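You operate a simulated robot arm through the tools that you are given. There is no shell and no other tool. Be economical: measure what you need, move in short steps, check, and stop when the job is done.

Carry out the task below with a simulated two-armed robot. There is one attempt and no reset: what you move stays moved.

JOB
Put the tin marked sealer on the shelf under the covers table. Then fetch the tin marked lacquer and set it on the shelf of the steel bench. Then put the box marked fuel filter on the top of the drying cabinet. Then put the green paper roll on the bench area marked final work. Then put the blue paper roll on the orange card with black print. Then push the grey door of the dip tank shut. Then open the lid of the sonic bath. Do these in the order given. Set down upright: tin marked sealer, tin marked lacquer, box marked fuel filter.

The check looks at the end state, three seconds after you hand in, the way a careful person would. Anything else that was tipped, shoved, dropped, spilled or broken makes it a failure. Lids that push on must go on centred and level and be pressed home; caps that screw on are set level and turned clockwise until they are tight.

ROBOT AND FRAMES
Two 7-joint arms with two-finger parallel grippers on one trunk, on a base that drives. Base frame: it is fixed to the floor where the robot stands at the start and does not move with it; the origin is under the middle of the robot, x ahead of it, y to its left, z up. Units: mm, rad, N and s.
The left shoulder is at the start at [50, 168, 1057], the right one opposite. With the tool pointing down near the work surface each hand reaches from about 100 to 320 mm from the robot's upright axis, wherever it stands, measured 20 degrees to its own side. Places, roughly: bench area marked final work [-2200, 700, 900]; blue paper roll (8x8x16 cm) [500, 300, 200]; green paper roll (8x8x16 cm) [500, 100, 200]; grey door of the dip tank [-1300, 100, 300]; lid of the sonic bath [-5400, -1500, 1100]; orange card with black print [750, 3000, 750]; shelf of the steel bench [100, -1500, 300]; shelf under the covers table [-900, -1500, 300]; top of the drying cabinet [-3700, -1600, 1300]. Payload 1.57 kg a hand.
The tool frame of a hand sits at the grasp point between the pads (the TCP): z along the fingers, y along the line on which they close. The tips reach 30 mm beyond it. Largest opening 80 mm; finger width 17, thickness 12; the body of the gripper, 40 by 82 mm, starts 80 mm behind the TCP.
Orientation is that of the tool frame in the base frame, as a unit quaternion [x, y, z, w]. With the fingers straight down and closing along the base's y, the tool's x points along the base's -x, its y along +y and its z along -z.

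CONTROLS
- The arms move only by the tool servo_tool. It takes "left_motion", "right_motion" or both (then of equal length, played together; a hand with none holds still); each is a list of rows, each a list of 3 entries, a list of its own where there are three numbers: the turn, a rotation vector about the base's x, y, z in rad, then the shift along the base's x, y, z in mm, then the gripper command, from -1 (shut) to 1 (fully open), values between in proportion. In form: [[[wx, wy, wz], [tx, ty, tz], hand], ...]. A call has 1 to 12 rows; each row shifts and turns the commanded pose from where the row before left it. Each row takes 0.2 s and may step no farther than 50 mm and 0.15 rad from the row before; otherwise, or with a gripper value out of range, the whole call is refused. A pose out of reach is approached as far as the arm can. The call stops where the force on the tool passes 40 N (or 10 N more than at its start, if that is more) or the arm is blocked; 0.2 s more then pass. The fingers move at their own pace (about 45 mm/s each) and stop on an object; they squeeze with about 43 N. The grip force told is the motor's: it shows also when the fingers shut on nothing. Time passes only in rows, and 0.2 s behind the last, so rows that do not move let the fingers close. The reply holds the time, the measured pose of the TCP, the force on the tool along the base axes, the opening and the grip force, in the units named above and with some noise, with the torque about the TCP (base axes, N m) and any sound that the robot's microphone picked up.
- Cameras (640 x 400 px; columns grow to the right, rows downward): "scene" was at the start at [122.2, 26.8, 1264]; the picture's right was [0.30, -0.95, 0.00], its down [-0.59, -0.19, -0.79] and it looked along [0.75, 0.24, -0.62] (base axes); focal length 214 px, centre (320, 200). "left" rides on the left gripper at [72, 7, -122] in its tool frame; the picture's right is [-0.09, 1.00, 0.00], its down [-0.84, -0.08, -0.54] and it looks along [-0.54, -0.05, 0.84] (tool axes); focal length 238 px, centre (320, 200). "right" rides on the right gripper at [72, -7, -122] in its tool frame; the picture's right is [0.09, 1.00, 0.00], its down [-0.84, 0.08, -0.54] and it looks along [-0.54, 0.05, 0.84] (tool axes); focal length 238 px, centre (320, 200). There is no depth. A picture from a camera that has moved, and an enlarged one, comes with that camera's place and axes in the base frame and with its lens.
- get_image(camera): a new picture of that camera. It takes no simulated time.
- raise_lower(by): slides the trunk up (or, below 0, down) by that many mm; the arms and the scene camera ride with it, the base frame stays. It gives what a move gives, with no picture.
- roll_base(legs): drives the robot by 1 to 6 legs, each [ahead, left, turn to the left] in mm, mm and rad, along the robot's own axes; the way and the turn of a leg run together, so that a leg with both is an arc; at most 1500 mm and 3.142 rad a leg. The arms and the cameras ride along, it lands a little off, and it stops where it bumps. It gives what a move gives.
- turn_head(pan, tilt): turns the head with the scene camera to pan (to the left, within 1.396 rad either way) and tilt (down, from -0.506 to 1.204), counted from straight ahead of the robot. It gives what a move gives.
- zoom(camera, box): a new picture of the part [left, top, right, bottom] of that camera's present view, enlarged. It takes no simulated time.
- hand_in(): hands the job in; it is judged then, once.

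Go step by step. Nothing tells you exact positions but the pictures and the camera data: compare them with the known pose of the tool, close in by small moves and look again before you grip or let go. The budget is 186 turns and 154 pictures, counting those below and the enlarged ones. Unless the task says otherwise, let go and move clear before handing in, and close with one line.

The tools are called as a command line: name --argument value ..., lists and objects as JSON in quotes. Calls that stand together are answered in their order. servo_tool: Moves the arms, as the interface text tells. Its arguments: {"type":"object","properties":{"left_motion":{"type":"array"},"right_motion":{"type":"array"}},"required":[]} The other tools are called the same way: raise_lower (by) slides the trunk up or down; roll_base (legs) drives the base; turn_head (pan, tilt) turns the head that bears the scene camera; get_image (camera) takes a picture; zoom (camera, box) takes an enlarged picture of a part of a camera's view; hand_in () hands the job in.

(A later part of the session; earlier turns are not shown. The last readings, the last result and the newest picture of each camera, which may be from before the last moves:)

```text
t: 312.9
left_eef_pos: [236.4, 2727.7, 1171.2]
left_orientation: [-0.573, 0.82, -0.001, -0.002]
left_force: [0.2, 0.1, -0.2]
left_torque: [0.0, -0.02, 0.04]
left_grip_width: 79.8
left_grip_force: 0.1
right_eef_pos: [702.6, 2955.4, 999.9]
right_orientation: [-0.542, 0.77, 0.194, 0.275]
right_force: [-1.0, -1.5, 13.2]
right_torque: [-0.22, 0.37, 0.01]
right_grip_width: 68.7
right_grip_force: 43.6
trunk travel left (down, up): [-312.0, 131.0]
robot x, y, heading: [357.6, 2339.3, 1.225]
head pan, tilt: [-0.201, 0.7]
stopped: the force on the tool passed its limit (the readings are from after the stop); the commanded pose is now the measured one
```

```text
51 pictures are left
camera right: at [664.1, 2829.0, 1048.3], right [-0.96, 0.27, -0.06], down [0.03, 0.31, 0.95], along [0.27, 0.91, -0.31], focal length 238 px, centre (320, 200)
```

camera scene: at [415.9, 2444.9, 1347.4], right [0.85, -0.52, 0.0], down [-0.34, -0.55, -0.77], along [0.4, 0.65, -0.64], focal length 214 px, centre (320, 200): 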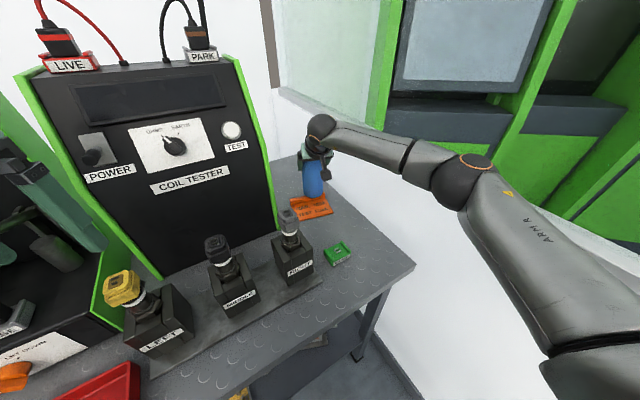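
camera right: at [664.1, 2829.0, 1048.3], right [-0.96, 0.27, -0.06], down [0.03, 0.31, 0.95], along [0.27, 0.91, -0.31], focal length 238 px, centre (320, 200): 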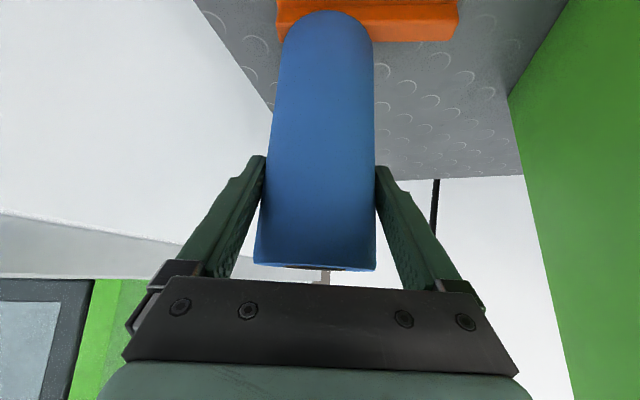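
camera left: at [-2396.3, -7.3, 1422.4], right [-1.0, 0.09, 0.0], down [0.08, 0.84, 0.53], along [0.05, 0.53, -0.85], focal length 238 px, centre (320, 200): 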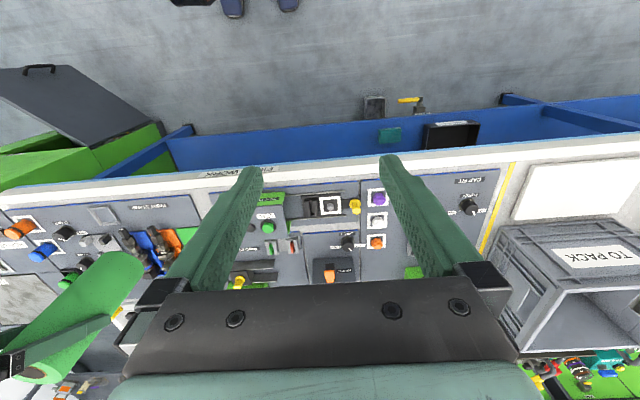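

It touched early: the surface is at z≈885, so the card lies nearer, about [659, 2895] and the roll met the rib. I raise 60 mm, correct the tilt, and shift back/left.

raise_lower --by 60

servo_tool --right_motion '[[[-0.038, 0.0137, 0], [0, 0, 0], -1], [[0, 0, 0], [0, 0, 0], -1]]'

roll_base --legs '[[-72, 22, 0]]'

get_image --camera "right"

zoom --camera "scene" --box '[260, 110, 380, 270]'

```text
t: 313.9
left_eef_pos: [236.6, 2727.2, 1231.4]
left_orientation: [-0.573, 0.82, -0.001, -0.004]
left_force: [-1.1, 0.6, 0.0]
left_torque: [-0.03, 0.0, -0.03]
left_grip_width: 79.8
left_grip_force: 0.0
right_eef_pos: [703.6, 2954.4, 1054.6]
right_orientation: [-0.543, 0.772, 0.188, 0.272]
right_force: [-0.1, 0.2, -1.8]
right_torque: [0.0, 0.01, -0.01]
right_grip_width: 68.7
right_grip_force: 42.8
trunk travel left (down, up): [-372.0, 71.0]
robot x, y, heading: [359.2, 2331.4, 1.218]
head pan, tilt: [-0.201, 0.7]
```

```text
t: 314.5
left_eef_pos: [237.2, 2727.2, 1231.0]
left_orientation: [-0.573, 0.82, -0.002, -0.004]
left_force: [0.1, 1.0, 0.2]
left_torque: [0.03, -0.02, 0.0]
left_grip_width: 80.1
left_grip_force: 0.1
right_eef_pos: [704.0, 2954.0, 1055.0]
right_orientation: [-0.547, 0.776, 0.179, 0.257]
right_force: [0.0, 0.3, -1.6]
right_torque: [-0.04, 0.01, 0.01]
right_grip_width: 68.8
right_grip_force: 42.8
trunk travel left (down, up): [-372.0, 71.0]
robot x, y, heading: [356.2, 2337.4, 1.223]
head pan, tilt: [-0.201, 0.7]
```

```text
t: 315.6
left_eef_pos: [191.9, 2666.8, 1231.3]
left_orientation: [-0.573, 0.82, -0.002, -0.003]
left_force: [-1.1, 0.4, -0.1]
left_torque: [-0.01, 0.0, 0.0]
left_grip_width: 80.0
left_grip_force: 0.1
right_eef_pos: [658.8, 2894.6, 1055.3]
right_orientation: [-0.546, 0.777, 0.178, 0.258]
right_force: [1.3, -0.3, -1.9]
right_torque: [-0.02, 0.02, 0.01]
right_grip_width: 68.8
right_grip_force: 43.1
trunk travel left (down, up): [-372.0, 71.0]
robot x, y, heading: [315.4, 2274.9, 1.219]
head pan, tilt: [-0.201, 0.7]
```

```text
50 pictures are left
camera right: at [620.1, 2769.8, 1110.8], right [-0.96, 0.27, -0.06], down [0.04, 0.36, 0.93], along [0.27, 0.9, -0.35], focal length 238 px, centre (320, 200)
```

right: 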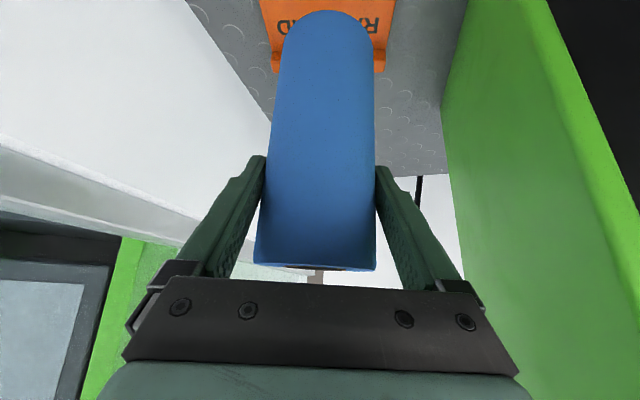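

```text
2.50 times, centred on (320, 190) of scene
camera zoom: at [370.5, 2384.8, 1407.8], right [0.85, -0.52, 0.0], down [-0.34, -0.55, -0.77], along [0.4, 0.65, -0.64], focal length 536 px, centre (320, 225)
```

zoom: 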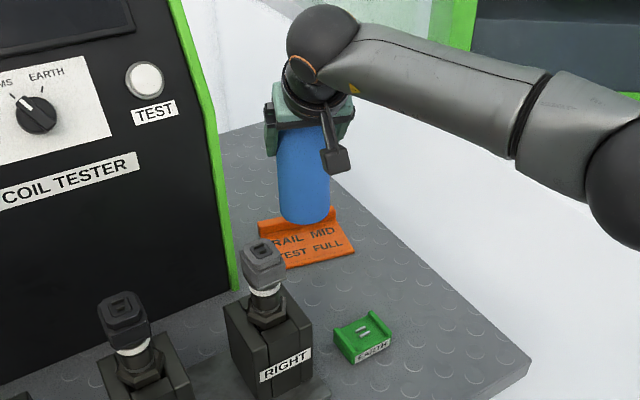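

Roll now hangs over the card; I shift it 3/9 mm and lower to just above, then check.

servo_tool --right_motion '[[[0, 0, 0], [-3, -9, 0], -1], [[0, 0, 0], [0, 0, 0], -1]]'

raise_lower --by -56

get_image --camera "right"

zoom --camera "scene" --box '[260, 110, 380, 270]'

```text
t: 316.1
left_eef_pos: [192.6, 2666.5, 1231.5]
left_orientation: [-0.573, 0.82, -0.002, -0.004]
left_force: [0.2, -0.3, -0.1]
left_torque: [-0.03, -0.03, 0.0]
left_grip_width: 79.9
left_grip_force: 0.1
right_eef_pos: [656.3, 2886.0, 1055.2]
right_orientation: [-0.546, 0.776, 0.18, 0.259]
right_force: [0.7, -0.1, -1.5]
right_torque: [-0.03, 0.01, -0.01]
right_grip_width: 68.6
right_grip_force: 43.2
trunk travel left (down, up): [-372.0, 71.0]
robot x, y, heading: [315.5, 2274.4, 1.224]
head pan, tilt: [-0.201, 0.7]
```

```text
t: 317.1
left_eef_pos: [190.7, 2666.6, 1175.9]
left_orientation: [-0.574, 0.819, -0.002, -0.004]
left_force: [-0.1, -0.4, 0.7]
left_torque: [-0.01, 0.0, -0.01]
left_grip_width: 79.8
left_grip_force: 0.1
right_eef_pos: [656.8, 2886.1, 999.1]
right_orientation: [-0.546, 0.777, 0.179, 0.258]
right_force: [-0.6, -0.4, -1.9]
right_torque: [-0.01, 0.0, 0.01]
right_grip_width: 69.0
right_grip_force: 42.8
trunk travel left (down, up): [-316.0, 127.0]
robot x, y, heading: [313.1, 2271.4, 1.222]
head pan, tilt: [-0.201, 0.7]
```

```text
48 pictures are left
camera right: at [617.2, 2761.0, 1054.6], right [-0.96, 0.27, -0.06], down [0.04, 0.36, 0.93], along [0.27, 0.89, -0.35], focal length 238 px, centre (320, 200)
```

right: 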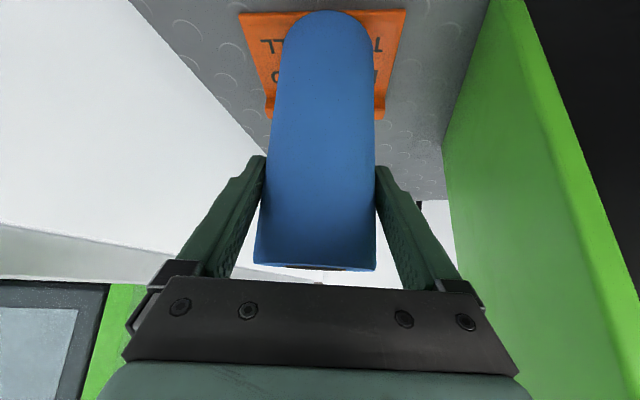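

```text
2.50 times, centred on (320, 190) of scene
camera zoom: at [371.0, 2385.3, 1351.7], right [0.85, -0.52, 0.0], down [-0.34, -0.55, -0.76], along [0.4, 0.65, -0.64], focal length 536 px, centre (320, 225)
```

zoom: 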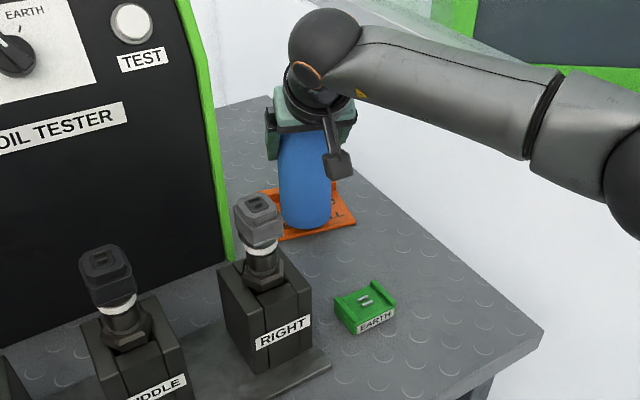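

The roll is over the card, slightly toward its front edge. I nudge 4 mm back toward the rib and lower in small steps.

servo_tool --right_motion '[[[0, 0, 0], [1, 4, 0], -1], [[0, 0, 0], [0, 0, 0], -1]]'

raise_lower --by -6

raise_lower --by -4

```text
t: 317.7
left_eef_pos: [192.8, 2667.3, 1175.7]
left_orientation: [-0.572, 0.82, -0.002, -0.004]
left_force: [0.2, -0.7, 0.2]
left_torque: [0.0, 0.03, 0.02]
left_grip_width: 80.2
left_grip_force: 0.1
right_eef_pos: [657.9, 2889.5, 997.6]
right_orientation: [-0.546, 0.777, 0.178, 0.257]
right_force: [-0.4, 0.1, -1.5]
right_torque: [0.02, 0.01, -0.01]
right_grip_width: 68.7
right_grip_force: 43.1
trunk travel left (down, up): [-316.0, 127.0]
robot x, y, heading: [312.2, 2273.1, 1.222]
head pan, tilt: [-0.201, 0.7]
```

```text
t: 318.3
left_eef_pos: [191.5, 2665.8, 1169.8]
left_orientation: [-0.573, 0.82, -0.002, -0.004]
left_force: [-0.8, 0.6, -0.6]
left_torque: [0.03, -0.02, 0.01]
left_grip_width: 80.0
left_grip_force: 0.0
right_eef_pos: [658.1, 2889.5, 992.2]
right_orientation: [-0.546, 0.777, 0.178, 0.258]
right_force: [-0.6, -0.2, -2.4]
right_torque: [0.02, -0.01, 0.01]
right_grip_width: 68.6
right_grip_force: 43.0
trunk travel left (down, up): [-310.0, 133.0]
robot x, y, heading: [312.8, 2272.7, 1.224]
head pan, tilt: [-0.201, 0.7]
```

```text
t: 318.8
left_eef_pos: [191.6, 2667.7, 1165.3]
left_orientation: [-0.573, 0.82, -0.002, -0.003]
left_force: [0.6, -0.6, -0.2]
left_torque: [0.04, 0.0, 0.03]
left_grip_width: 79.9
left_grip_force: 0.0
right_eef_pos: [658.0, 2890.1, 988.1]
right_orientation: [-0.546, 0.777, 0.178, 0.257]
right_force: [-0.5, -0.3, -1.9]
right_torque: [0.0, 0.0, 0.03]
right_grip_width: 68.6
right_grip_force: 43.3
trunk travel left (down, up): [-306.0, 137.0]
robot x, y, heading: [311.9, 2274.5, 1.221]
head pan, tilt: [-0.201, 0.7]
```

raise_lower --by -4

raise_lower --by -4

get_image --camera "right"

zoom --camera "scene" --box '[280, 130, 380, 230]'

```text
t: 319.3
left_eef_pos: [192.5, 2667.6, 1161.6]
left_orientation: [-0.573, 0.82, -0.002, -0.003]
left_force: [0.2, 0.7, 0.3]
left_torque: [0.0, -0.01, 0.03]
left_grip_width: 80.1
left_grip_force: 0.0
right_eef_pos: [658.0, 2890.3, 984.7]
right_orientation: [-0.546, 0.777, 0.178, 0.257]
right_force: [0.4, 0.4, -2.1]
right_torque: [-0.01, -0.01, 0.0]
right_grip_width: 68.4
right_grip_force: 42.8
trunk travel left (down, up): [-302.0, 141.0]
robot x, y, heading: [314.7, 2275.2, 1.222]
head pan, tilt: [-0.201, 0.7]
```

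```text
t: 319.9
left_eef_pos: [191.6, 2666.3, 1157.9]
left_orientation: [-0.573, 0.82, -0.002, -0.002]
left_force: [0.0, -0.4, -0.4]
left_torque: [0.05, 0.01, 0.03]
left_grip_width: 79.7
left_grip_force: 0.0
right_eef_pos: [657.5, 2889.6, 983.8]
right_orientation: [-0.546, 0.776, 0.181, 0.259]
right_force: [0.6, -1.7, 7.8]
right_torque: [0.12, -0.19, -0.02]
right_grip_width: 68.5
right_grip_force: 42.8
trunk travel left (down, up): [-298.0, 145.0]
robot x, y, heading: [313.8, 2275.1, 1.219]
head pan, tilt: [-0.201, 0.7]
```

```text
46 pictures are left
camera right: at [618.7, 2765.0, 1038.8], right [-0.96, 0.27, -0.06], down [0.04, 0.35, 0.94], along [0.27, 0.9, -0.35], focal length 238 px, centre (320, 200)
```

right: 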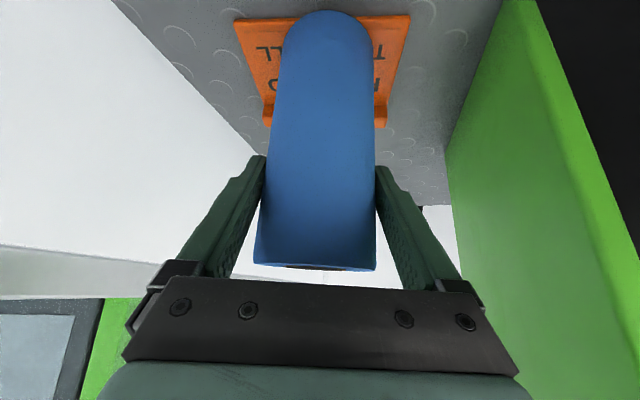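

```text
4.00 times, centred on (330, 180) of scene
camera zoom: at [370.5, 2384.3, 1334.0], right [0.85, -0.52, 0.0], down [-0.34, -0.55, -0.77], along [0.4, 0.65, -0.64], focal length 858 px, centre (280, 280)
```

zoom: 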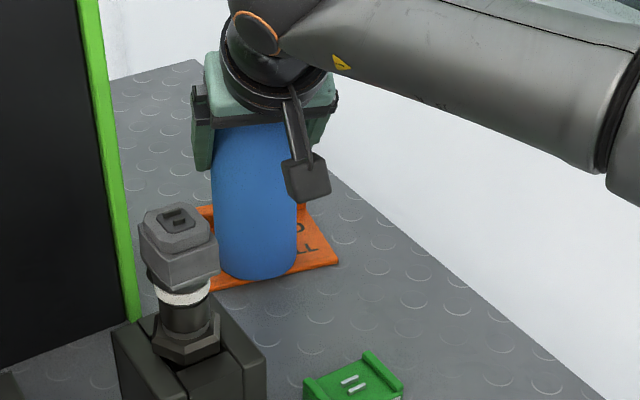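

It is on the card but overhanging its front edge by a few mm. I lift a little, move 7 mm toward the rib, and set down again.

raise_lower --by 8

servo_tool --right_motion '[[[0, 0, 0], [2.4, 6.6, 0], -1], [[0, 0, 0], [0, 0, 0], -1]]'

raise_lower --by -7

get_image --camera "right"

```text
t: 320.4
left_eef_pos: [191.1, 2666.5, 1165.0]
left_orientation: [-0.573, 0.82, -0.003, -0.003]
left_force: [-0.3, 0.8, 0.9]
left_torque: [0.0, 0.01, 0.02]
left_grip_width: 79.9
left_grip_force: 0.0
right_eef_pos: [657.8, 2889.9, 987.2]
right_orientation: [-0.546, 0.777, 0.178, 0.257]
right_force: [-0.7, -0.7, -2.2]
right_torque: [0.0, 0.02, -0.01]
right_grip_width: 68.9
right_grip_force: 42.6
trunk travel left (down, up): [-306.0, 137.0]
robot x, y, heading: [308.7, 2274.1, 1.222]
head pan, tilt: [-0.201, 0.7]
```

```text
t: 321.0
left_eef_pos: [192.3, 2667.0, 1165.1]
left_orientation: [-0.573, 0.82, -0.003, -0.004]
left_force: [0.4, 0.3, 0.2]
left_torque: [0.03, -0.01, 0.03]
left_grip_width: 80.0
left_grip_force: 0.1
right_eef_pos: [659.3, 2896.6, 988.6]
right_orientation: [-0.546, 0.777, 0.178, 0.257]
right_force: [-0.1, 0.2, -1.5]
right_torque: [-0.02, 0.01, -0.03]
right_grip_width: 68.5
right_grip_force: 43.0
trunk travel left (down, up): [-306.0, 137.0]
robot x, y, heading: [314.3, 2272.1, 1.224]
head pan, tilt: [-0.201, 0.7]
```

```text
t: 321.6
left_eef_pos: [192.2, 2666.9, 1158.6]
left_orientation: [-0.573, 0.819, -0.003, -0.003]
left_force: [-0.1, -0.5, 0.3]
left_torque: [-0.02, 0.02, -0.02]
left_grip_width: 80.0
left_grip_force: 0.2
right_eef_pos: [660.0, 2897.9, 983.4]
right_orientation: [-0.546, 0.776, 0.18, 0.258]
right_force: [0.2, 0.1, 4.0]
right_torque: [0.19, -0.1, -0.06]
right_grip_width: 68.4
right_grip_force: 42.6
trunk travel left (down, up): [-299.0, 144.0]
robot x, y, heading: [310.9, 2275.9, 1.222]
head pan, tilt: [-0.201, 0.7]
```

```text
44 pictures are left
camera right: at [620.9, 2771.9, 1039.1], right [-0.96, 0.27, -0.06], down [0.04, 0.35, 0.93], along [0.27, 0.9, -0.35], focal length 238 px, centre (320, 200)
```

right: 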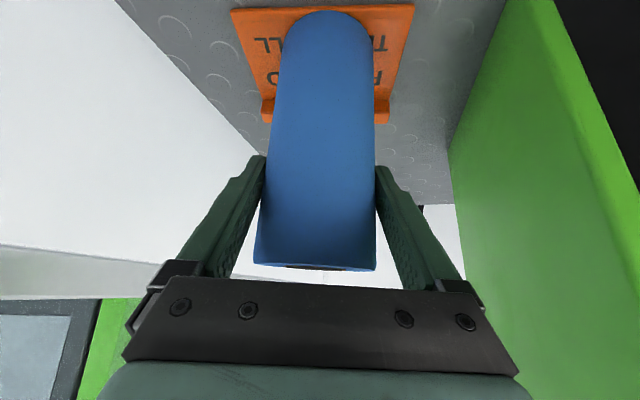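

Now it rests fully on the flat of the card. I open and lift straight off.

servo_tool --right_motion '[[[0, 0, 0], [0, 0, 0], 0.9], [[0, 0, 0], [0, 0, 0], 1], [[0, 0, 0], [0, 0, 0], 1], [[0, 0, 0], [0, 0, 0], 1]]'

raise_lower --by 130

get_image --camera "right"

```text
t: 322.6
left_eef_pos: [191.8, 2667.8, 1157.5]
left_orientation: [-0.573, 0.82, -0.003, -0.003]
left_force: [0.0, 0.5, 0.2]
left_torque: [0.01, -0.01, 0.0]
left_grip_width: 80.1
left_grip_force: 0.0
right_eef_pos: [661.1, 2896.3, 981.7]
right_orientation: [-0.546, 0.777, 0.178, 0.257]
right_force: [0.2, -0.6, -0.2]
right_torque: [0.02, 0.01, 0.02]
right_grip_width: 79.9
right_grip_force: 0.1
trunk travel left (down, up): [-299.0, 144.0]
robot x, y, heading: [308.0, 2275.3, 1.221]
head pan, tilt: [-0.201, 0.7]
```

```text
t: 324.2
left_eef_pos: [191.6, 2666.3, 1288.2]
left_orientation: [-0.573, 0.82, -0.001, -0.004]
left_force: [-0.3, -0.2, 0.8]
left_torque: [0.0, 0.01, -0.03]
left_grip_width: 80.0
left_grip_force: 0.1
right_eef_pos: [660.1, 2895.4, 1111.7]
right_orientation: [-0.546, 0.777, 0.178, 0.257]
right_force: [-0.1, 0.4, -0.4]
right_torque: [-0.01, 0.0, 0.0]
right_grip_width: 80.1
right_grip_force: 0.0
trunk travel left (down, up): [-429.0, 14.0]
robot x, y, heading: [310.4, 2273.8, 1.222]
head pan, tilt: [-0.201, 0.7]
```

```text
43 pictures are left
camera right: at [621.0, 2772.0, 1167.5], right [-0.96, 0.27, -0.06], down [0.04, 0.36, 0.93], along [0.27, 0.89, -0.35], focal length 238 px, centre (320, 200)
```

right: 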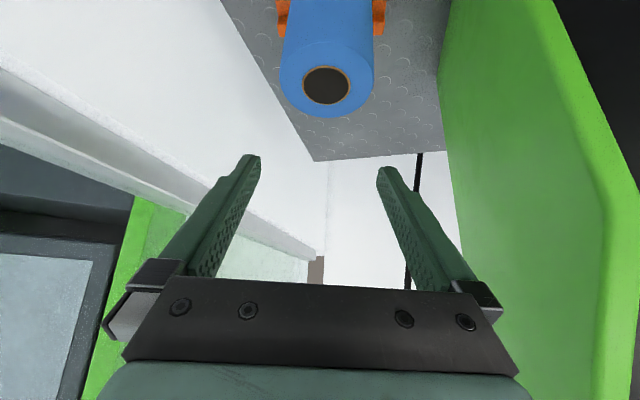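

Blue roll stands on the card. I back away and drive round to the corridor to look at the dip tank door.

roll_base --legs '[[-600, 0, 0], [0, 0, 0.349], [0, 340, 0], [-1100, 0, 0], [-1200, 0, 0]]'

servo_tool --right_motion '[[[0, 0, 0], [0, -40, -10], -1], [[0, 0, 0], [0, -40, -20], -1], [[0, 0, 0], [0, -40, -20], -1], [[0, 0, 0], [0, -20, -40], -1], [[0, 0, 0], [0, 0, -45], -1], [[0, 0, 0], [0, 0, -45], -1], [[0, 0, 0], [0, 0, -45], -1], [[0, 0, 0], [0, 0, -45], -1], [[0, 0, 0], [0, 0, -40], -1]]'

turn_head --pan 1.1 --tilt 0.5

get_image --camera "scene"

```text
t: 341.4
left_eef_pos: [-466.7, -269.9, 1288.7]
left_orientation: [-0.701, 0.713, -0.003, -0.003]
left_force: [-0.3, 0.1, 0.3]
left_torque: [-0.01, -0.07, 0.0]
left_grip_width: 80.0
left_grip_force: 0.0
right_eef_pos: [-99.6, 100.4, 1111.6]
right_orientation: [-0.668, 0.675, 0.219, 0.224]
right_force: [-1.0, -0.2, -0.5]
right_torque: [0.01, 0.01, -0.02]
right_grip_width: 80.2
right_grip_force: 0.1
trunk travel left (down, up): [-429.0, 14.0]
robot x, y, heading: [-222.8, -600.2, 1.557]
head pan, tilt: [-0.201, 0.7]
```

```text
t: 343.4
left_eef_pos: [-466.2, -268.9, 1288.2]
left_orientation: [-0.702, 0.712, -0.003, -0.003]
left_force: [-0.2, -0.4, 0.6]
left_torque: [0.0, 0.02, -0.02]
left_grip_width: 79.9
left_grip_force: 0.0
right_eef_pos: [-101.7, -37.8, 799.9]
right_orientation: [-0.669, 0.674, 0.219, 0.224]
right_force: [0.5, 0.0, 0.5]
right_torque: [0.02, -0.02, 0.01]
right_grip_width: 0.0
right_grip_force: 21.0
trunk travel left (down, up): [-429.0, 14.0]
robot x, y, heading: [-225.7, -594.7, 1.558]
head pan, tilt: [-0.201, 0.7]
```

```text
t: 344.9
left_eef_pos: [-466.4, -269.6, 1288.3]
left_orientation: [-0.701, 0.713, -0.003, -0.003]
left_force: [-0.1, 0.4, 0.6]
left_torque: [-0.04, 0.01, -0.01]
left_grip_width: 80.2
left_grip_force: 0.1
right_eef_pos: [-100.4, -38.6, 801.3]
right_orientation: [-0.668, 0.675, 0.219, 0.224]
right_force: [0.0, 0.0, -0.8]
right_torque: [0.0, -0.03, 0.01]
right_grip_width: 0.0
right_grip_force: 21.2
trunk travel left (down, up): [-429.0, 14.0]
robot x, y, heading: [-221.4, -600.3, 1.557]
head pan, tilt: [1.1, 0.499]
```

```text
42 pictures are left
camera scene: at [-302.7, -517.0, 1482.4], right [0.47, 0.88, 0.0], down [0.42, -0.22, -0.88], along [-0.78, 0.41, -0.48], focal length 214 px, centre (320, 200)
```

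scene: 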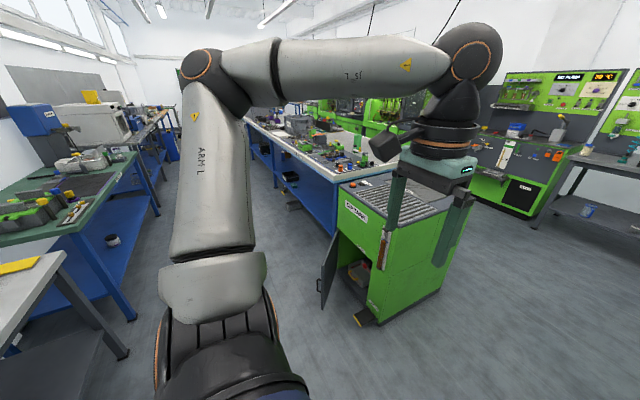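

zoom --camera "scene" --box '[280, 170, 460, 340]'

```text
2.35 times, centred on (370, 255) of scene
camera zoom: at [-302.7, -517.0, 1482.4], right [0.47, 0.88, 0.0], down [0.42, -0.22, -0.88], along [-0.78, 0.41, -0.48], focal length 505 px, centre (202, 71)
```

zoom: 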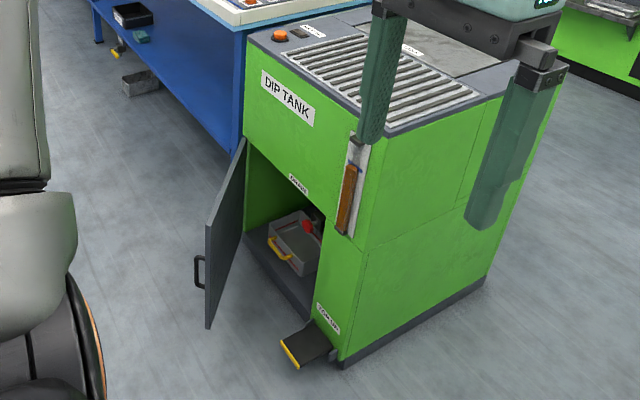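

The dip-tank door is hinged at its west side near [-1490, 285], open about 46°, free end near [-1190, -30], z 50–430. I will push it along +y at x≈-1250 with closed fingers at z≈290, so I strafe there first, then lower.

roll_base --legs '[[-50, 1143, 0.014]]'

servo_tool --right_motion '[[[0, 0, 0], [0, 0, -30], -1], [[0, 0, 0], [0, 0, -30], -1], [[0, 0, 0], [0, 0, -25], -1], [[0, 0, 0], [0, 0, 0], -1]]'

raise_lower --by -400

turn_head --pan -0.1 --tilt 0.7

get_image --camera "scene"

```text
t: 350.8
left_eef_pos: [-1636.4, -311.1, 1288.4]
left_orientation: [-0.705, 0.709, -0.004, -0.003]
left_force: [-0.8, -0.2, -0.9]
left_torque: [-0.04, 0.0, -0.01]
left_grip_width: 80.2
left_grip_force: 0.0
right_eef_pos: [-1273.6, -77.9, 800.2]
right_orientation: [-0.672, 0.672, 0.22, 0.222]
right_force: [-0.3, -0.6, 0.3]
right_torque: [0.01, -0.01, 0.01]
right_grip_width: 0.0
right_grip_force: 20.9
trunk travel left (down, up): [-429.0, 14.0]
robot x, y, heading: [-1391.2, -638.8, 1.563]
head pan, tilt: [1.1, 0.499]
```

```text
t: 351.8
left_eef_pos: [-1634.3, -311.1, 1287.8]
left_orientation: [-0.705, 0.709, -0.002, -0.003]
left_force: [-0.2, 0.7, -0.5]
left_torque: [-0.02, 0.01, -0.03]
left_grip_width: 79.8
left_grip_force: 0.0
right_eef_pos: [-1272.3, -78.1, 716.9]
right_orientation: [0.672, -0.671, -0.219, -0.224]
right_force: [-0.1, 0.2, 0.2]
right_torque: [0.02, 0.03, -0.01]
right_grip_width: 0.2
right_grip_force: 21.1
trunk travel left (down, up): [-429.0, 14.0]
robot x, y, heading: [-1388.5, -638.1, 1.566]
head pan, tilt: [1.1, 0.499]
```

```text
t: 355.6
left_eef_pos: [-1635.5, -311.7, 887.2]
left_orientation: [-0.704, 0.71, -0.003, -0.002]
left_force: [0.7, 0.4, 0.2]
left_torque: [0.03, -0.02, 0.02]
left_grip_width: 79.9
left_grip_force: 0.1
right_eef_pos: [-1272.4, -78.0, 316.8]
right_orientation: [0.672, -0.671, -0.221, -0.223]
right_force: [0.1, -0.4, 0.0]
right_torque: [-0.03, 0.0, 0.0]
right_grip_width: 0.0
right_grip_force: 21.6
trunk travel left (down, up): [-29.0, 414.0]
robot x, y, heading: [-1388.4, -641.9, 1.567]
head pan, tilt: [1.1, 0.499]
```

```text
t: 357.0
left_eef_pos: [-1634.9, -312.0, 886.9]
left_orientation: [-0.705, 0.709, -0.003, -0.003]
left_force: [-0.3, -0.4, -0.8]
left_torque: [0.01, -0.05, -0.02]
left_grip_width: 79.8
left_grip_force: 0.1
right_eef_pos: [-1272.4, -77.8, 316.7]
right_orientation: [-0.671, 0.672, 0.219, 0.224]
right_force: [-0.4, -0.5, 0.3]
right_torque: [-0.02, -0.02, -0.02]
right_grip_width: 0.0
right_grip_force: 20.8
trunk travel left (down, up): [-29.0, 414.0]
robot x, y, heading: [-1389.0, -638.5, 1.565]
head pan, tilt: [-0.099, 0.7]
```

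```text
40 pictures are left
camera scene: at [-1380.2, -514.6, 1064.7], right [0.99, -0.1, 0.0], down [-0.07, -0.64, -0.77], along [0.08, 0.76, -0.64], focal length 214 px, centre (320, 200)
```

scene: 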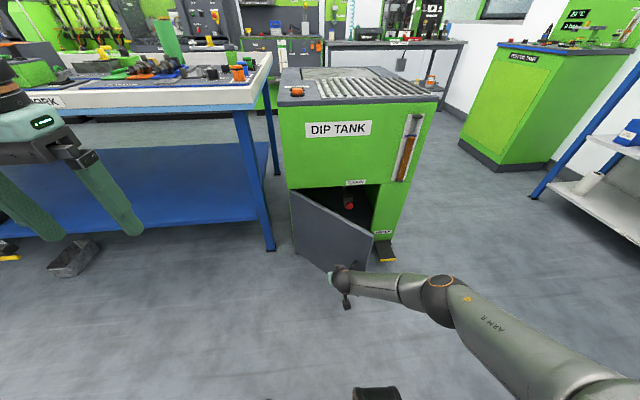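

The hand is in front of the door face. I shift 45 mm right and drive forward to start pushing it.

roll_base --legs '[[0, -45, 0.005], [200, 0, 0]]'

get_image --camera "scene"

```text
t: 359.1
left_eef_pos: [-1592.8, -116.8, 888.8]
left_orientation: [0.708, -0.707, 0.003, 0.003]
left_force: [1.0, 0.2, -0.6]
left_torque: [-0.01, -0.01, -0.02]
left_grip_width: 80.1
left_grip_force: 0.1
right_eef_pos: [-1231.2, 120.2, 316.0]
right_orientation: [0.674, -0.669, -0.221, -0.222]
right_force: [-1.0, 0.1, 0.6]
right_torque: [-0.01, -0.03, -0.02]
right_grip_width: 0.0
right_grip_force: 21.6
trunk travel left (down, up): [-29.0, 414.0]
robot x, y, heading: [-1342.5, -442.0, 1.574]
head pan, tilt: [-0.099, 0.7]
```

```text
39 pictures are left
camera scene: at [-1336.0, -317.5, 1064.7], right [1.0, -0.1, 0.0], down [-0.06, -0.64, -0.77], along [0.07, 0.76, -0.64], focal length 214 px, centre (320, 200)
```

scene: 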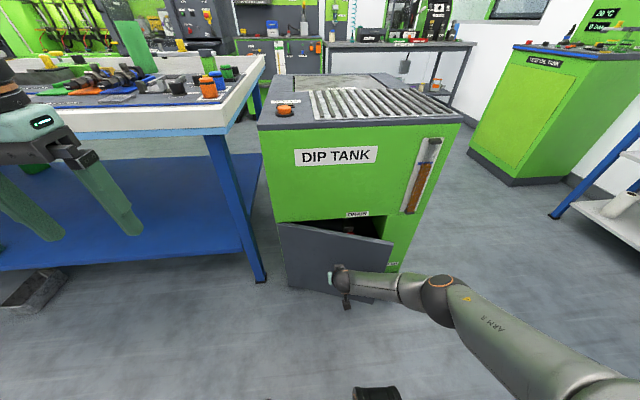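

The door is moving. I continue forward.

roll_base --legs '[[90, 0, 0]]'

get_image --camera "scene"

```text
t: 360.4
left_eef_pos: [-1593.5, -22.7, 888.4]
left_orientation: [0.707, -0.707, 0.003, 0.002]
left_force: [0.1, 0.2, 0.3]
left_torque: [-0.02, 0.02, 0.01]
left_grip_width: 80.1
left_grip_force: 0.1
right_eef_pos: [-1232.7, 209.2, 312.7]
right_orientation: [0.675, -0.67, -0.218, -0.217]
right_force: [0.2, 0.5, -0.8]
right_torque: [-0.03, -0.02, 0.02]
right_grip_width: 0.2
right_grip_force: 21.4
trunk travel left (down, up): [-29.0, 414.0]
robot x, y, heading: [-1342.2, -344.9, 1.568]
head pan, tilt: [-0.099, 0.7]
stopped in leg 1: the force on the tool passed its limit (the readings are from after the stop); the commanded pose is now the measured one
```

```text
38 pictures are left
camera scene: at [-1336.1, -222.7, 1064.6], right [1.0, -0.1, 0.0], down [-0.06, -0.64, -0.76], along [0.07, 0.76, -0.64], focal length 214 px, centre (320, 200)
```

scene: 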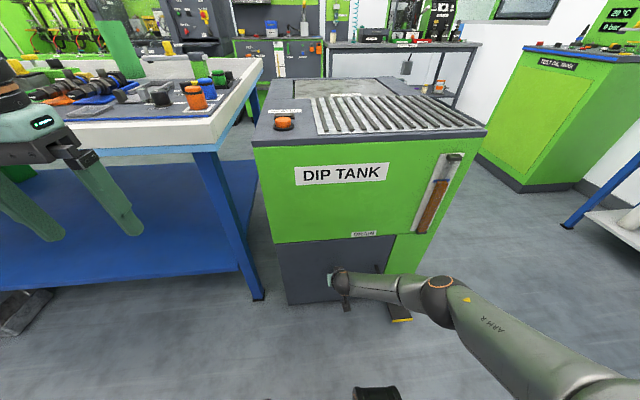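

zoom --camera "scene" --box '[260, 220, 440, 330]'

```text
3.56 times, centred on (350, 275) of scene
camera zoom: at [-1336.1, -222.7, 1064.6], right [1.0, -0.1, 0.0], down [-0.06, -0.64, -0.76], along [0.07, 0.76, -0.64], focal length 763 px, centre (213, -67)
```

zoom: 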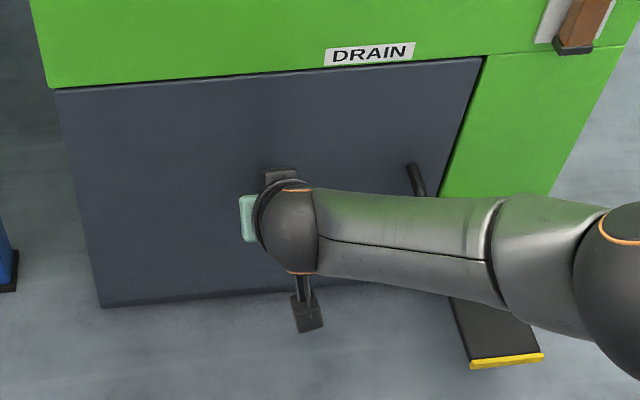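

The door looks flush and the push ended on its stop. I back off and confirm it stays shut.

roll_base --legs '[[-230, 0, 0]]'

zoom --camera "scene" --box '[240, 100, 480, 320]'

```text
t: 362.1
left_eef_pos: [-1592.8, -251.3, 888.0]
left_orientation: [-0.707, 0.708, -0.002, -0.003]
left_force: [0.2, 0.3, 0.5]
left_torque: [-0.01, 0.0, 0.0]
left_grip_width: 79.9
left_grip_force: 0.1
right_eef_pos: [-1231.8, -20.3, 311.8]
right_orientation: [0.675, -0.671, -0.217, -0.217]
right_force: [0.2, 0.2, 0.9]
right_torque: [0.02, 0.01, 0.0]
right_grip_width: 0.1
right_grip_force: 21.0
trunk travel left (down, up): [-29.0, 414.0]
robot x, y, heading: [-1344.9, -577.6, 1.578]
head pan, tilt: [-0.099, 0.7]
```

```text
1.82 times, centred on (360, 210) of scene
camera zoom: at [-1335.6, -453.0, 1064.7], right [1.0, -0.1, 0.0], down [-0.06, -0.64, -0.76], along [0.08, 0.76, -0.64], focal length 390 px, centre (247, 182)
```

zoom: 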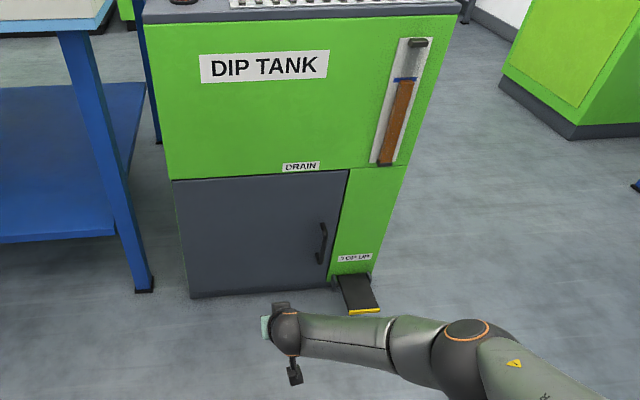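

The door is shut. Last: the sonic bath. I raise the hand, turn to face -y, and strafe down the corridor.

raise_lower --by 300

servo_tool --right_motion '[[[0, 0, 0], [0, 0, 45], -1], [[0, 0, 0], [0, 0, 45], -1], [[0, 0, 0], [0, 0, 45], -1], [[0, 0, 0], [0, 0, 45], -1], [[0, 0, 0], [0, 0, 45], -1], [[0, 0, 0], [0, 0, 45], -1], [[0, 0, 0], [0, 0, 45], -1], [[0, 0, 0], [0, 0, 45], -1], [[0, 0, 0], [0, 0, 45], -1], [[0, 0, 0], [0, 0, 45], -1]]'

roll_base --legs '[[0, 0, 3.13], [0, -1300, 0], [0, -1300, 0], [0, -1000, 0]]'

turn_head --pan -0.6 --tilt 0.35

get_image --camera "scene"

```text
t: 365.1
left_eef_pos: [-1591.7, -251.6, 1188.6]
left_orientation: [-0.707, 0.708, -0.004, -0.004]
left_force: [0.7, 0.0, 1.0]
left_torque: [0.01, -0.01, 0.03]
left_grip_width: 80.0
left_grip_force: 0.1
right_eef_pos: [-1232.4, -20.9, 614.1]
right_orientation: [0.675, -0.671, -0.217, -0.217]
right_force: [-0.1, -0.1, -1.4]
right_torque: [0.03, 0.02, 0.0]
right_grip_width: 0.3
right_grip_force: 21.3
trunk travel left (down, up): [-329.0, 114.0]
robot x, y, heading: [-1341.6, -579.7, 1.577]
head pan, tilt: [-0.099, 0.7]
```

```text
t: 367.3
left_eef_pos: [-1592.1, -251.8, 1187.6]
left_orientation: [0.707, -0.707, 0.002, 0.004]
left_force: [0.3, -0.3, -1.1]
left_torque: [0.01, -0.01, 0.02]
left_grip_width: 79.9
left_grip_force: 0.1
right_eef_pos: [-1232.5, -20.5, 1061.6]
right_orientation: [0.675, -0.671, -0.216, -0.218]
right_force: [-0.3, -0.2, 0.2]
right_torque: [-0.01, 0.0, 0.04]
right_grip_width: 0.1
right_grip_force: 21.3
trunk travel left (down, up): [-329.0, 114.0]
robot x, y, heading: [-1343.6, -577.5, 1.568]
head pan, tilt: [-0.099, 0.7]
```

```text
t: 392.0
left_eef_pos: [-4703.9, -739.0, 1187.9]
left_orientation: [0.725, 0.689, 0.003, -0.003]
left_force: [0.4, 0.5, -0.2]
left_torque: [-0.03, 0.0, -0.02]
left_grip_width: 79.8
left_grip_force: 0.1
right_eef_pos: [-5074.3, -951.9, 1060.4]
right_orientation: [0.688, 0.657, -0.223, 0.212]
right_force: [0.6, 0.0, 0.0]
right_torque: [0.0, 0.0, 0.05]
right_grip_width: 0.3
right_grip_force: 21.1
trunk travel left (down, up): [-329.0, 114.0]
robot x, y, heading: [-4933.9, -397.2, -1.62]
head pan, tilt: [-0.099, 0.7]
```

```text
t: 392.9
left_eef_pos: [-4703.1, -740.4, 1187.6]
left_orientation: [0.726, 0.688, 0.003, -0.003]
left_force: [-0.1, 0.0, -0.1]
left_torque: [-0.01, -0.02, 0.0]
left_grip_width: 79.9
left_grip_force: 0.0
right_eef_pos: [-5074.6, -951.2, 1061.0]
right_orientation: [0.688, 0.656, -0.224, 0.212]
right_force: [-0.8, 0.3, -0.3]
right_torque: [-0.01, 0.0, -0.03]
right_grip_width: 0.0
right_grip_force: 20.9
trunk travel left (down, up): [-329.0, 114.0]
robot x, y, heading: [-4932.6, -402.3, -1.623]
head pan, tilt: [-0.6, 0.351]
```

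```text
35 pictures are left
camera scene: at [-4993.1, -513.8, 1396.1], right [-0.8, 0.61, 0.0], down [0.21, 0.27, -0.94], along [-0.57, -0.75, -0.34], focal length 214 px, centre (320, 200)
```

scene: 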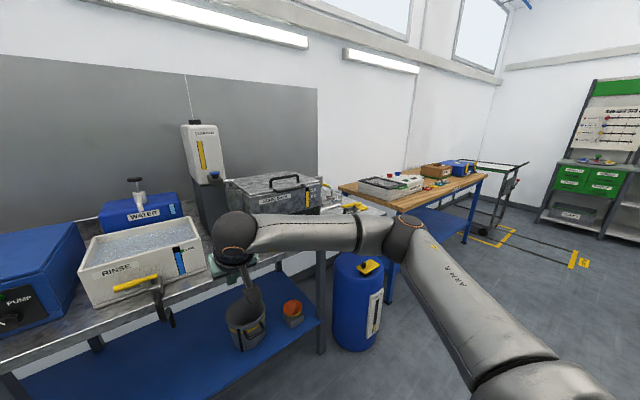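

The metal box with a handled lid right of the rinse tank is the sonic bath. I zoom in.

zoom --camera "scene" --box '[200, 150, 380, 250]'

```text
3.56 times, centred on (290, 200) of scene
camera zoom: at [-4993.1, -513.8, 1396.1], right [-0.8, 0.61, 0.0], down [0.21, 0.27, -0.94], along [-0.57, -0.75, -0.34], focal length 763 px, centre (427, 200)
```

zoom: 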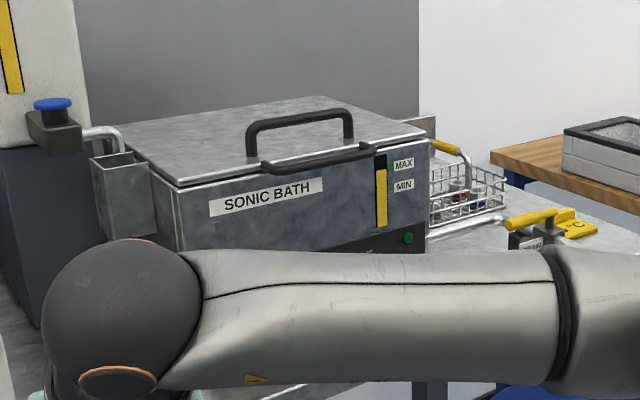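

The lid seems hinged at the back with handles on top and front edge. I move in front of it, raise the trunk, and look from closer.

roll_base --legs '[[0, 0, 0.052], [0, -350, 0], [150, 0, 0]]'

raise_lower --by 113

turn_head --pan -0.05 --tilt 0.55

get_image --camera "scene"

get_image --camera "right"

```text
t: 396.6
left_eef_pos: [-5032.8, -878.1, 1187.2]
left_orientation: [0.708, 0.706, 0.004, -0.004]
left_force: [-0.6, -0.4, -0.2]
left_torque: [0.02, 0.0, 0.02]
left_grip_width: 79.9
left_grip_force: 0.0
right_eef_pos: [-5391.4, -1110.2, 1060.9]
right_orientation: [0.672, 0.674, -0.217, 0.217]
right_force: [-0.3, -0.7, -0.3]
right_torque: [0.02, -0.01, 0.04]
right_grip_width: 0.0
right_grip_force: 21.0
trunk travel left (down, up): [-329.0, 114.0]
robot x, y, heading: [-5278.4, -552.3, -1.574]
head pan, tilt: [-0.6, 0.351]
```

```text
t: 398.0
left_eef_pos: [-5033.7, -878.0, 1300.4]
left_orientation: [0.708, 0.706, 0.004, -0.003]
left_force: [-0.2, -0.7, -0.3]
left_torque: [0.03, 0.0, 0.03]
left_grip_width: 80.1
left_grip_force: 0.1
right_eef_pos: [-5392.8, -1108.3, 1174.1]
right_orientation: [0.671, 0.675, -0.217, 0.217]
right_force: [0.0, 0.4, -0.2]
right_torque: [0.04, 0.04, 0.0]
right_grip_width: 0.2
right_grip_force: 21.0
trunk travel left (down, up): [-442.0, 1.0]
robot x, y, heading: [-5281.8, -550.2, -1.575]
head pan, tilt: [-0.6, 0.351]
```

```text
t: 399.0
left_eef_pos: [-5033.0, -876.7, 1300.7]
left_orientation: [0.708, 0.706, 0.003, -0.003]
left_force: [-0.2, -1.2, 0.3]
left_torque: [0.03, 0.02, -0.02]
left_grip_width: 80.1
left_grip_force: 0.1
right_eef_pos: [-5391.5, -1108.4, 1173.2]
right_orientation: [0.67, 0.675, -0.218, 0.219]
right_force: [1.0, -0.2, 0.4]
right_torque: [0.0, -0.04, -0.01]
right_grip_width: 0.0
right_grip_force: 21.1
trunk travel left (down, up): [-442.0, 1.0]
robot x, y, heading: [-5279.1, -549.9, -1.577]
head pan, tilt: [-0.051, 0.55]
```

```text
33 pictures are left
camera scene: at [-5285.4, -679.2, 1490.9], right [-1.0, 0.05, 0.0], down [0.03, 0.52, -0.85], along [-0.04, -0.85, -0.52], focal length 214 px, centre (320, 200)
```

scene: 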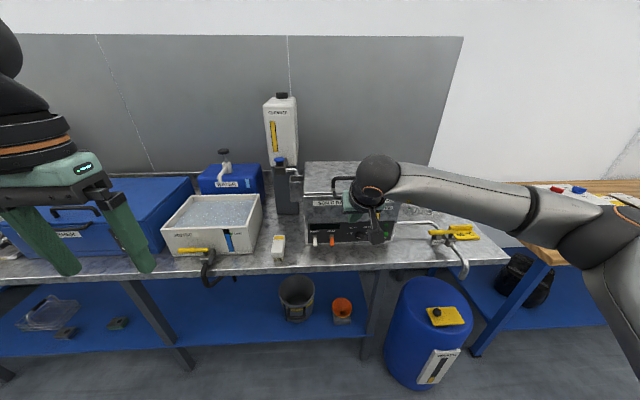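

```text
32 pictures are left
camera right: at [-5400.2, -978.0, 1231.9], right [1.0, 0.08, -0.06], down [0.08, -0.36, 0.93], along [0.05, -0.93, -0.36], focal length 238 px, centre (320, 200)
```

right: 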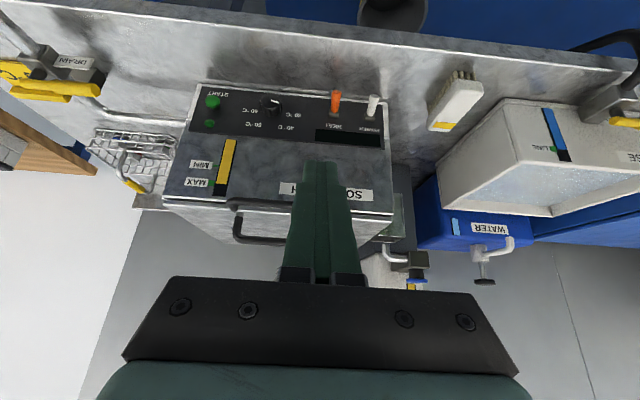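

zoom --camera "scene" --box '[280, 140, 440, 260]'

zoom --camera "right" --box '[140, 150, 420, 300]'

```text
3.33 times, centred on (360, 200) of scene
camera zoom: at [-5285.4, -679.2, 1490.9], right [-1.0, 0.05, 0.0], down [0.03, 0.52, -0.85], along [-0.04, -0.85, -0.52], focal length 715 px, centre (187, 200)
```

zoom: 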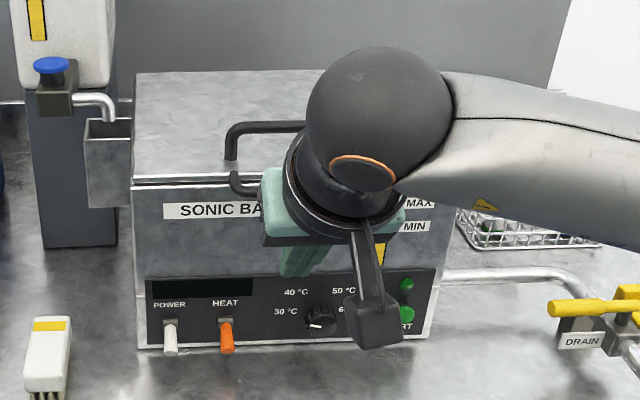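

```text
2.29 times, centred on (280, 225) of right
camera zoom: at [-5400.2, -978.0, 1231.9], right [1.0, 0.08, -0.06], down [0.08, -0.36, 0.93], along [0.05, -0.93, -0.36], focal length 545 px, centre (411, 143)
```

zoom: 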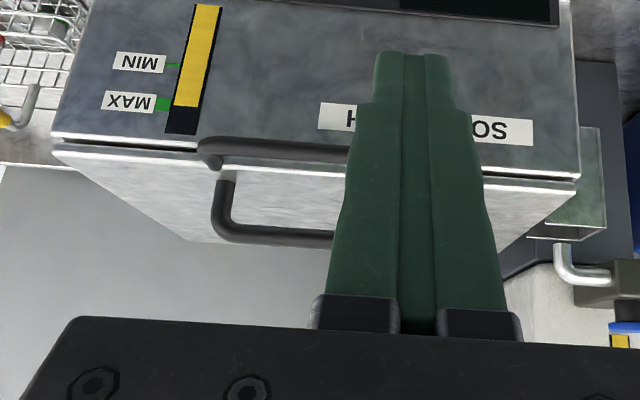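

I locate the lid: front edge at y≈-1345, z≈1105, x from -5628 to -5258; an arch handle on top (x -5512…-5370, z≈1156) and a bar on the front edge. I lower the trunk a bit and level the closed fingers horizontally to hook under the front bar.

raise_lower --by -150

servo_tool --right_motion '[[[-0.14, 0, 0], [-8, 10, 0], -1], [[-0.14, 0, 0], [-8, 10, 0], -1], [[-0.14, 0, 0], [-8, 0, 0], -1], [[-0.14, 0, 0], [-8, 0, 0], -1], [[-0.14, 0, 0], [-8, 0, 0], -1], [[-0.14, 0, 0], [-8, 0, 0], -1], [[-0.08, 0, 0], [-3, 0, 0], -1], [[0, 0, 0], [0, 0, 0], -1]]'

get_image --camera "right"

get_image --camera "scene"

```text
t: 400.7
left_eef_pos: [-5033.6, -877.1, 1150.9]
left_orientation: [0.708, 0.706, 0.003, -0.002]
left_force: [-0.4, -0.4, -0.9]
left_torque: [0.04, -0.02, 0.02]
left_grip_width: 79.9
left_grip_force: 0.1
right_eef_pos: [-5391.7, -1107.6, 1023.9]
right_orientation: [0.671, 0.674, -0.218, 0.219]
right_force: [-0.1, -0.5, -0.6]
right_torque: [0.02, -0.01, -0.01]
right_grip_width: 0.1
right_grip_force: 21.0
trunk travel left (down, up): [-292.0, 151.0]
robot x, y, heading: [-5287.5, -545.1, -1.574]
head pan, tilt: [-0.051, 0.55]
```

```text
t: 402.5
left_eef_pos: [-5033.4, -877.1, 1150.6]
left_orientation: [0.708, 0.706, 0.004, -0.003]
left_force: [0.2, 0.5, -0.4]
left_torque: [0.02, -0.02, -0.02]
left_grip_width: 79.9
left_grip_force: 0.0
right_eef_pos: [-5392.7, -1079.4, 1055.7]
right_orientation: [0.507, 0.506, -0.495, 0.491]
right_force: [-0.6, 0.5, 1.0]
right_torque: [-0.01, -0.01, 0.0]
right_grip_width: 0.0
right_grip_force: 21.3
right hand out of reach, approached as far as the arm can: row 5, 6, 7
trunk travel left (down, up): [-292.0, 151.0]
robot x, y, heading: [-5278.5, -550.5, -1.571]
head pan, tilt: [-0.051, 0.55]
```

```text
29 pictures are left
camera right: at [-5399.6, -954.0, 987.7], right [1.0, 0.0, -0.1], down [0.08, 0.52, 0.85], along [0.05, -0.85, 0.52], focal length 238 px, centre (320, 200)
```

right: 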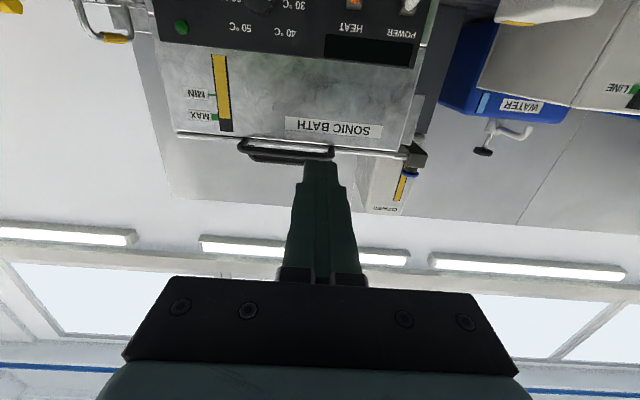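

```text
28 pictures are left
camera scene: at [-5285.5, -679.1, 1340.9], right [-1.0, 0.05, 0.0], down [0.03, 0.52, -0.85], along [-0.04, -0.85, -0.52], focal length 214 px, centre (320, 200)
```

scene: 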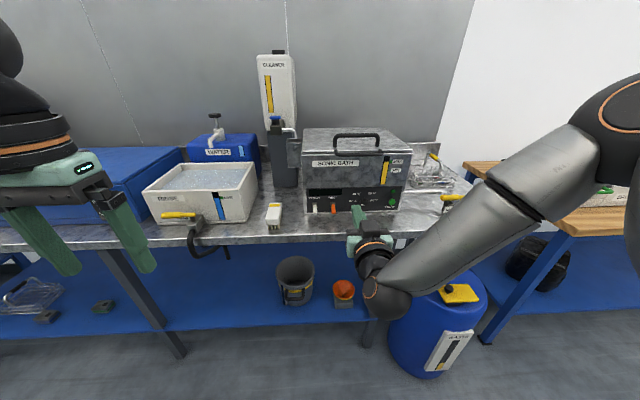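

The fingers are level now. I zoom at the front bar.

zoom --camera "right" --box '[170, 110, 430, 220]'

zoom --camera "scene" --box '[290, 110, 420, 220]'

```text
2.46 times, centred on (300, 165) of right
camera zoom: at [-5399.6, -954.0, 987.7], right [1.0, 0.0, -0.1], down [0.08, 0.52, 0.85], along [0.05, -0.85, 0.52], focal length 587 px, centre (369, 286)
```

zoom: 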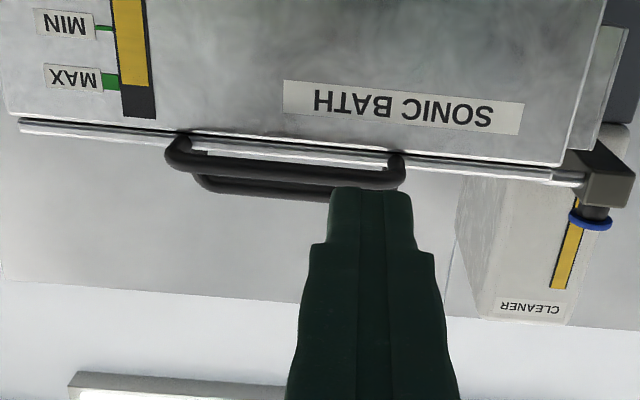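

```text
3.64 times, centred on (355, 165) of scene
camera zoom: at [-5285.5, -679.1, 1340.9], right [-1.0, 0.05, 0.0], down [0.03, 0.52, -0.85], along [-0.04, -0.85, -0.52], focal length 780 px, centre (193, 327)
```

zoom: 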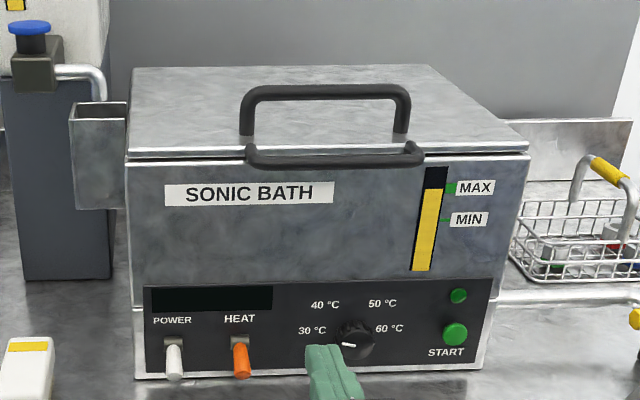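

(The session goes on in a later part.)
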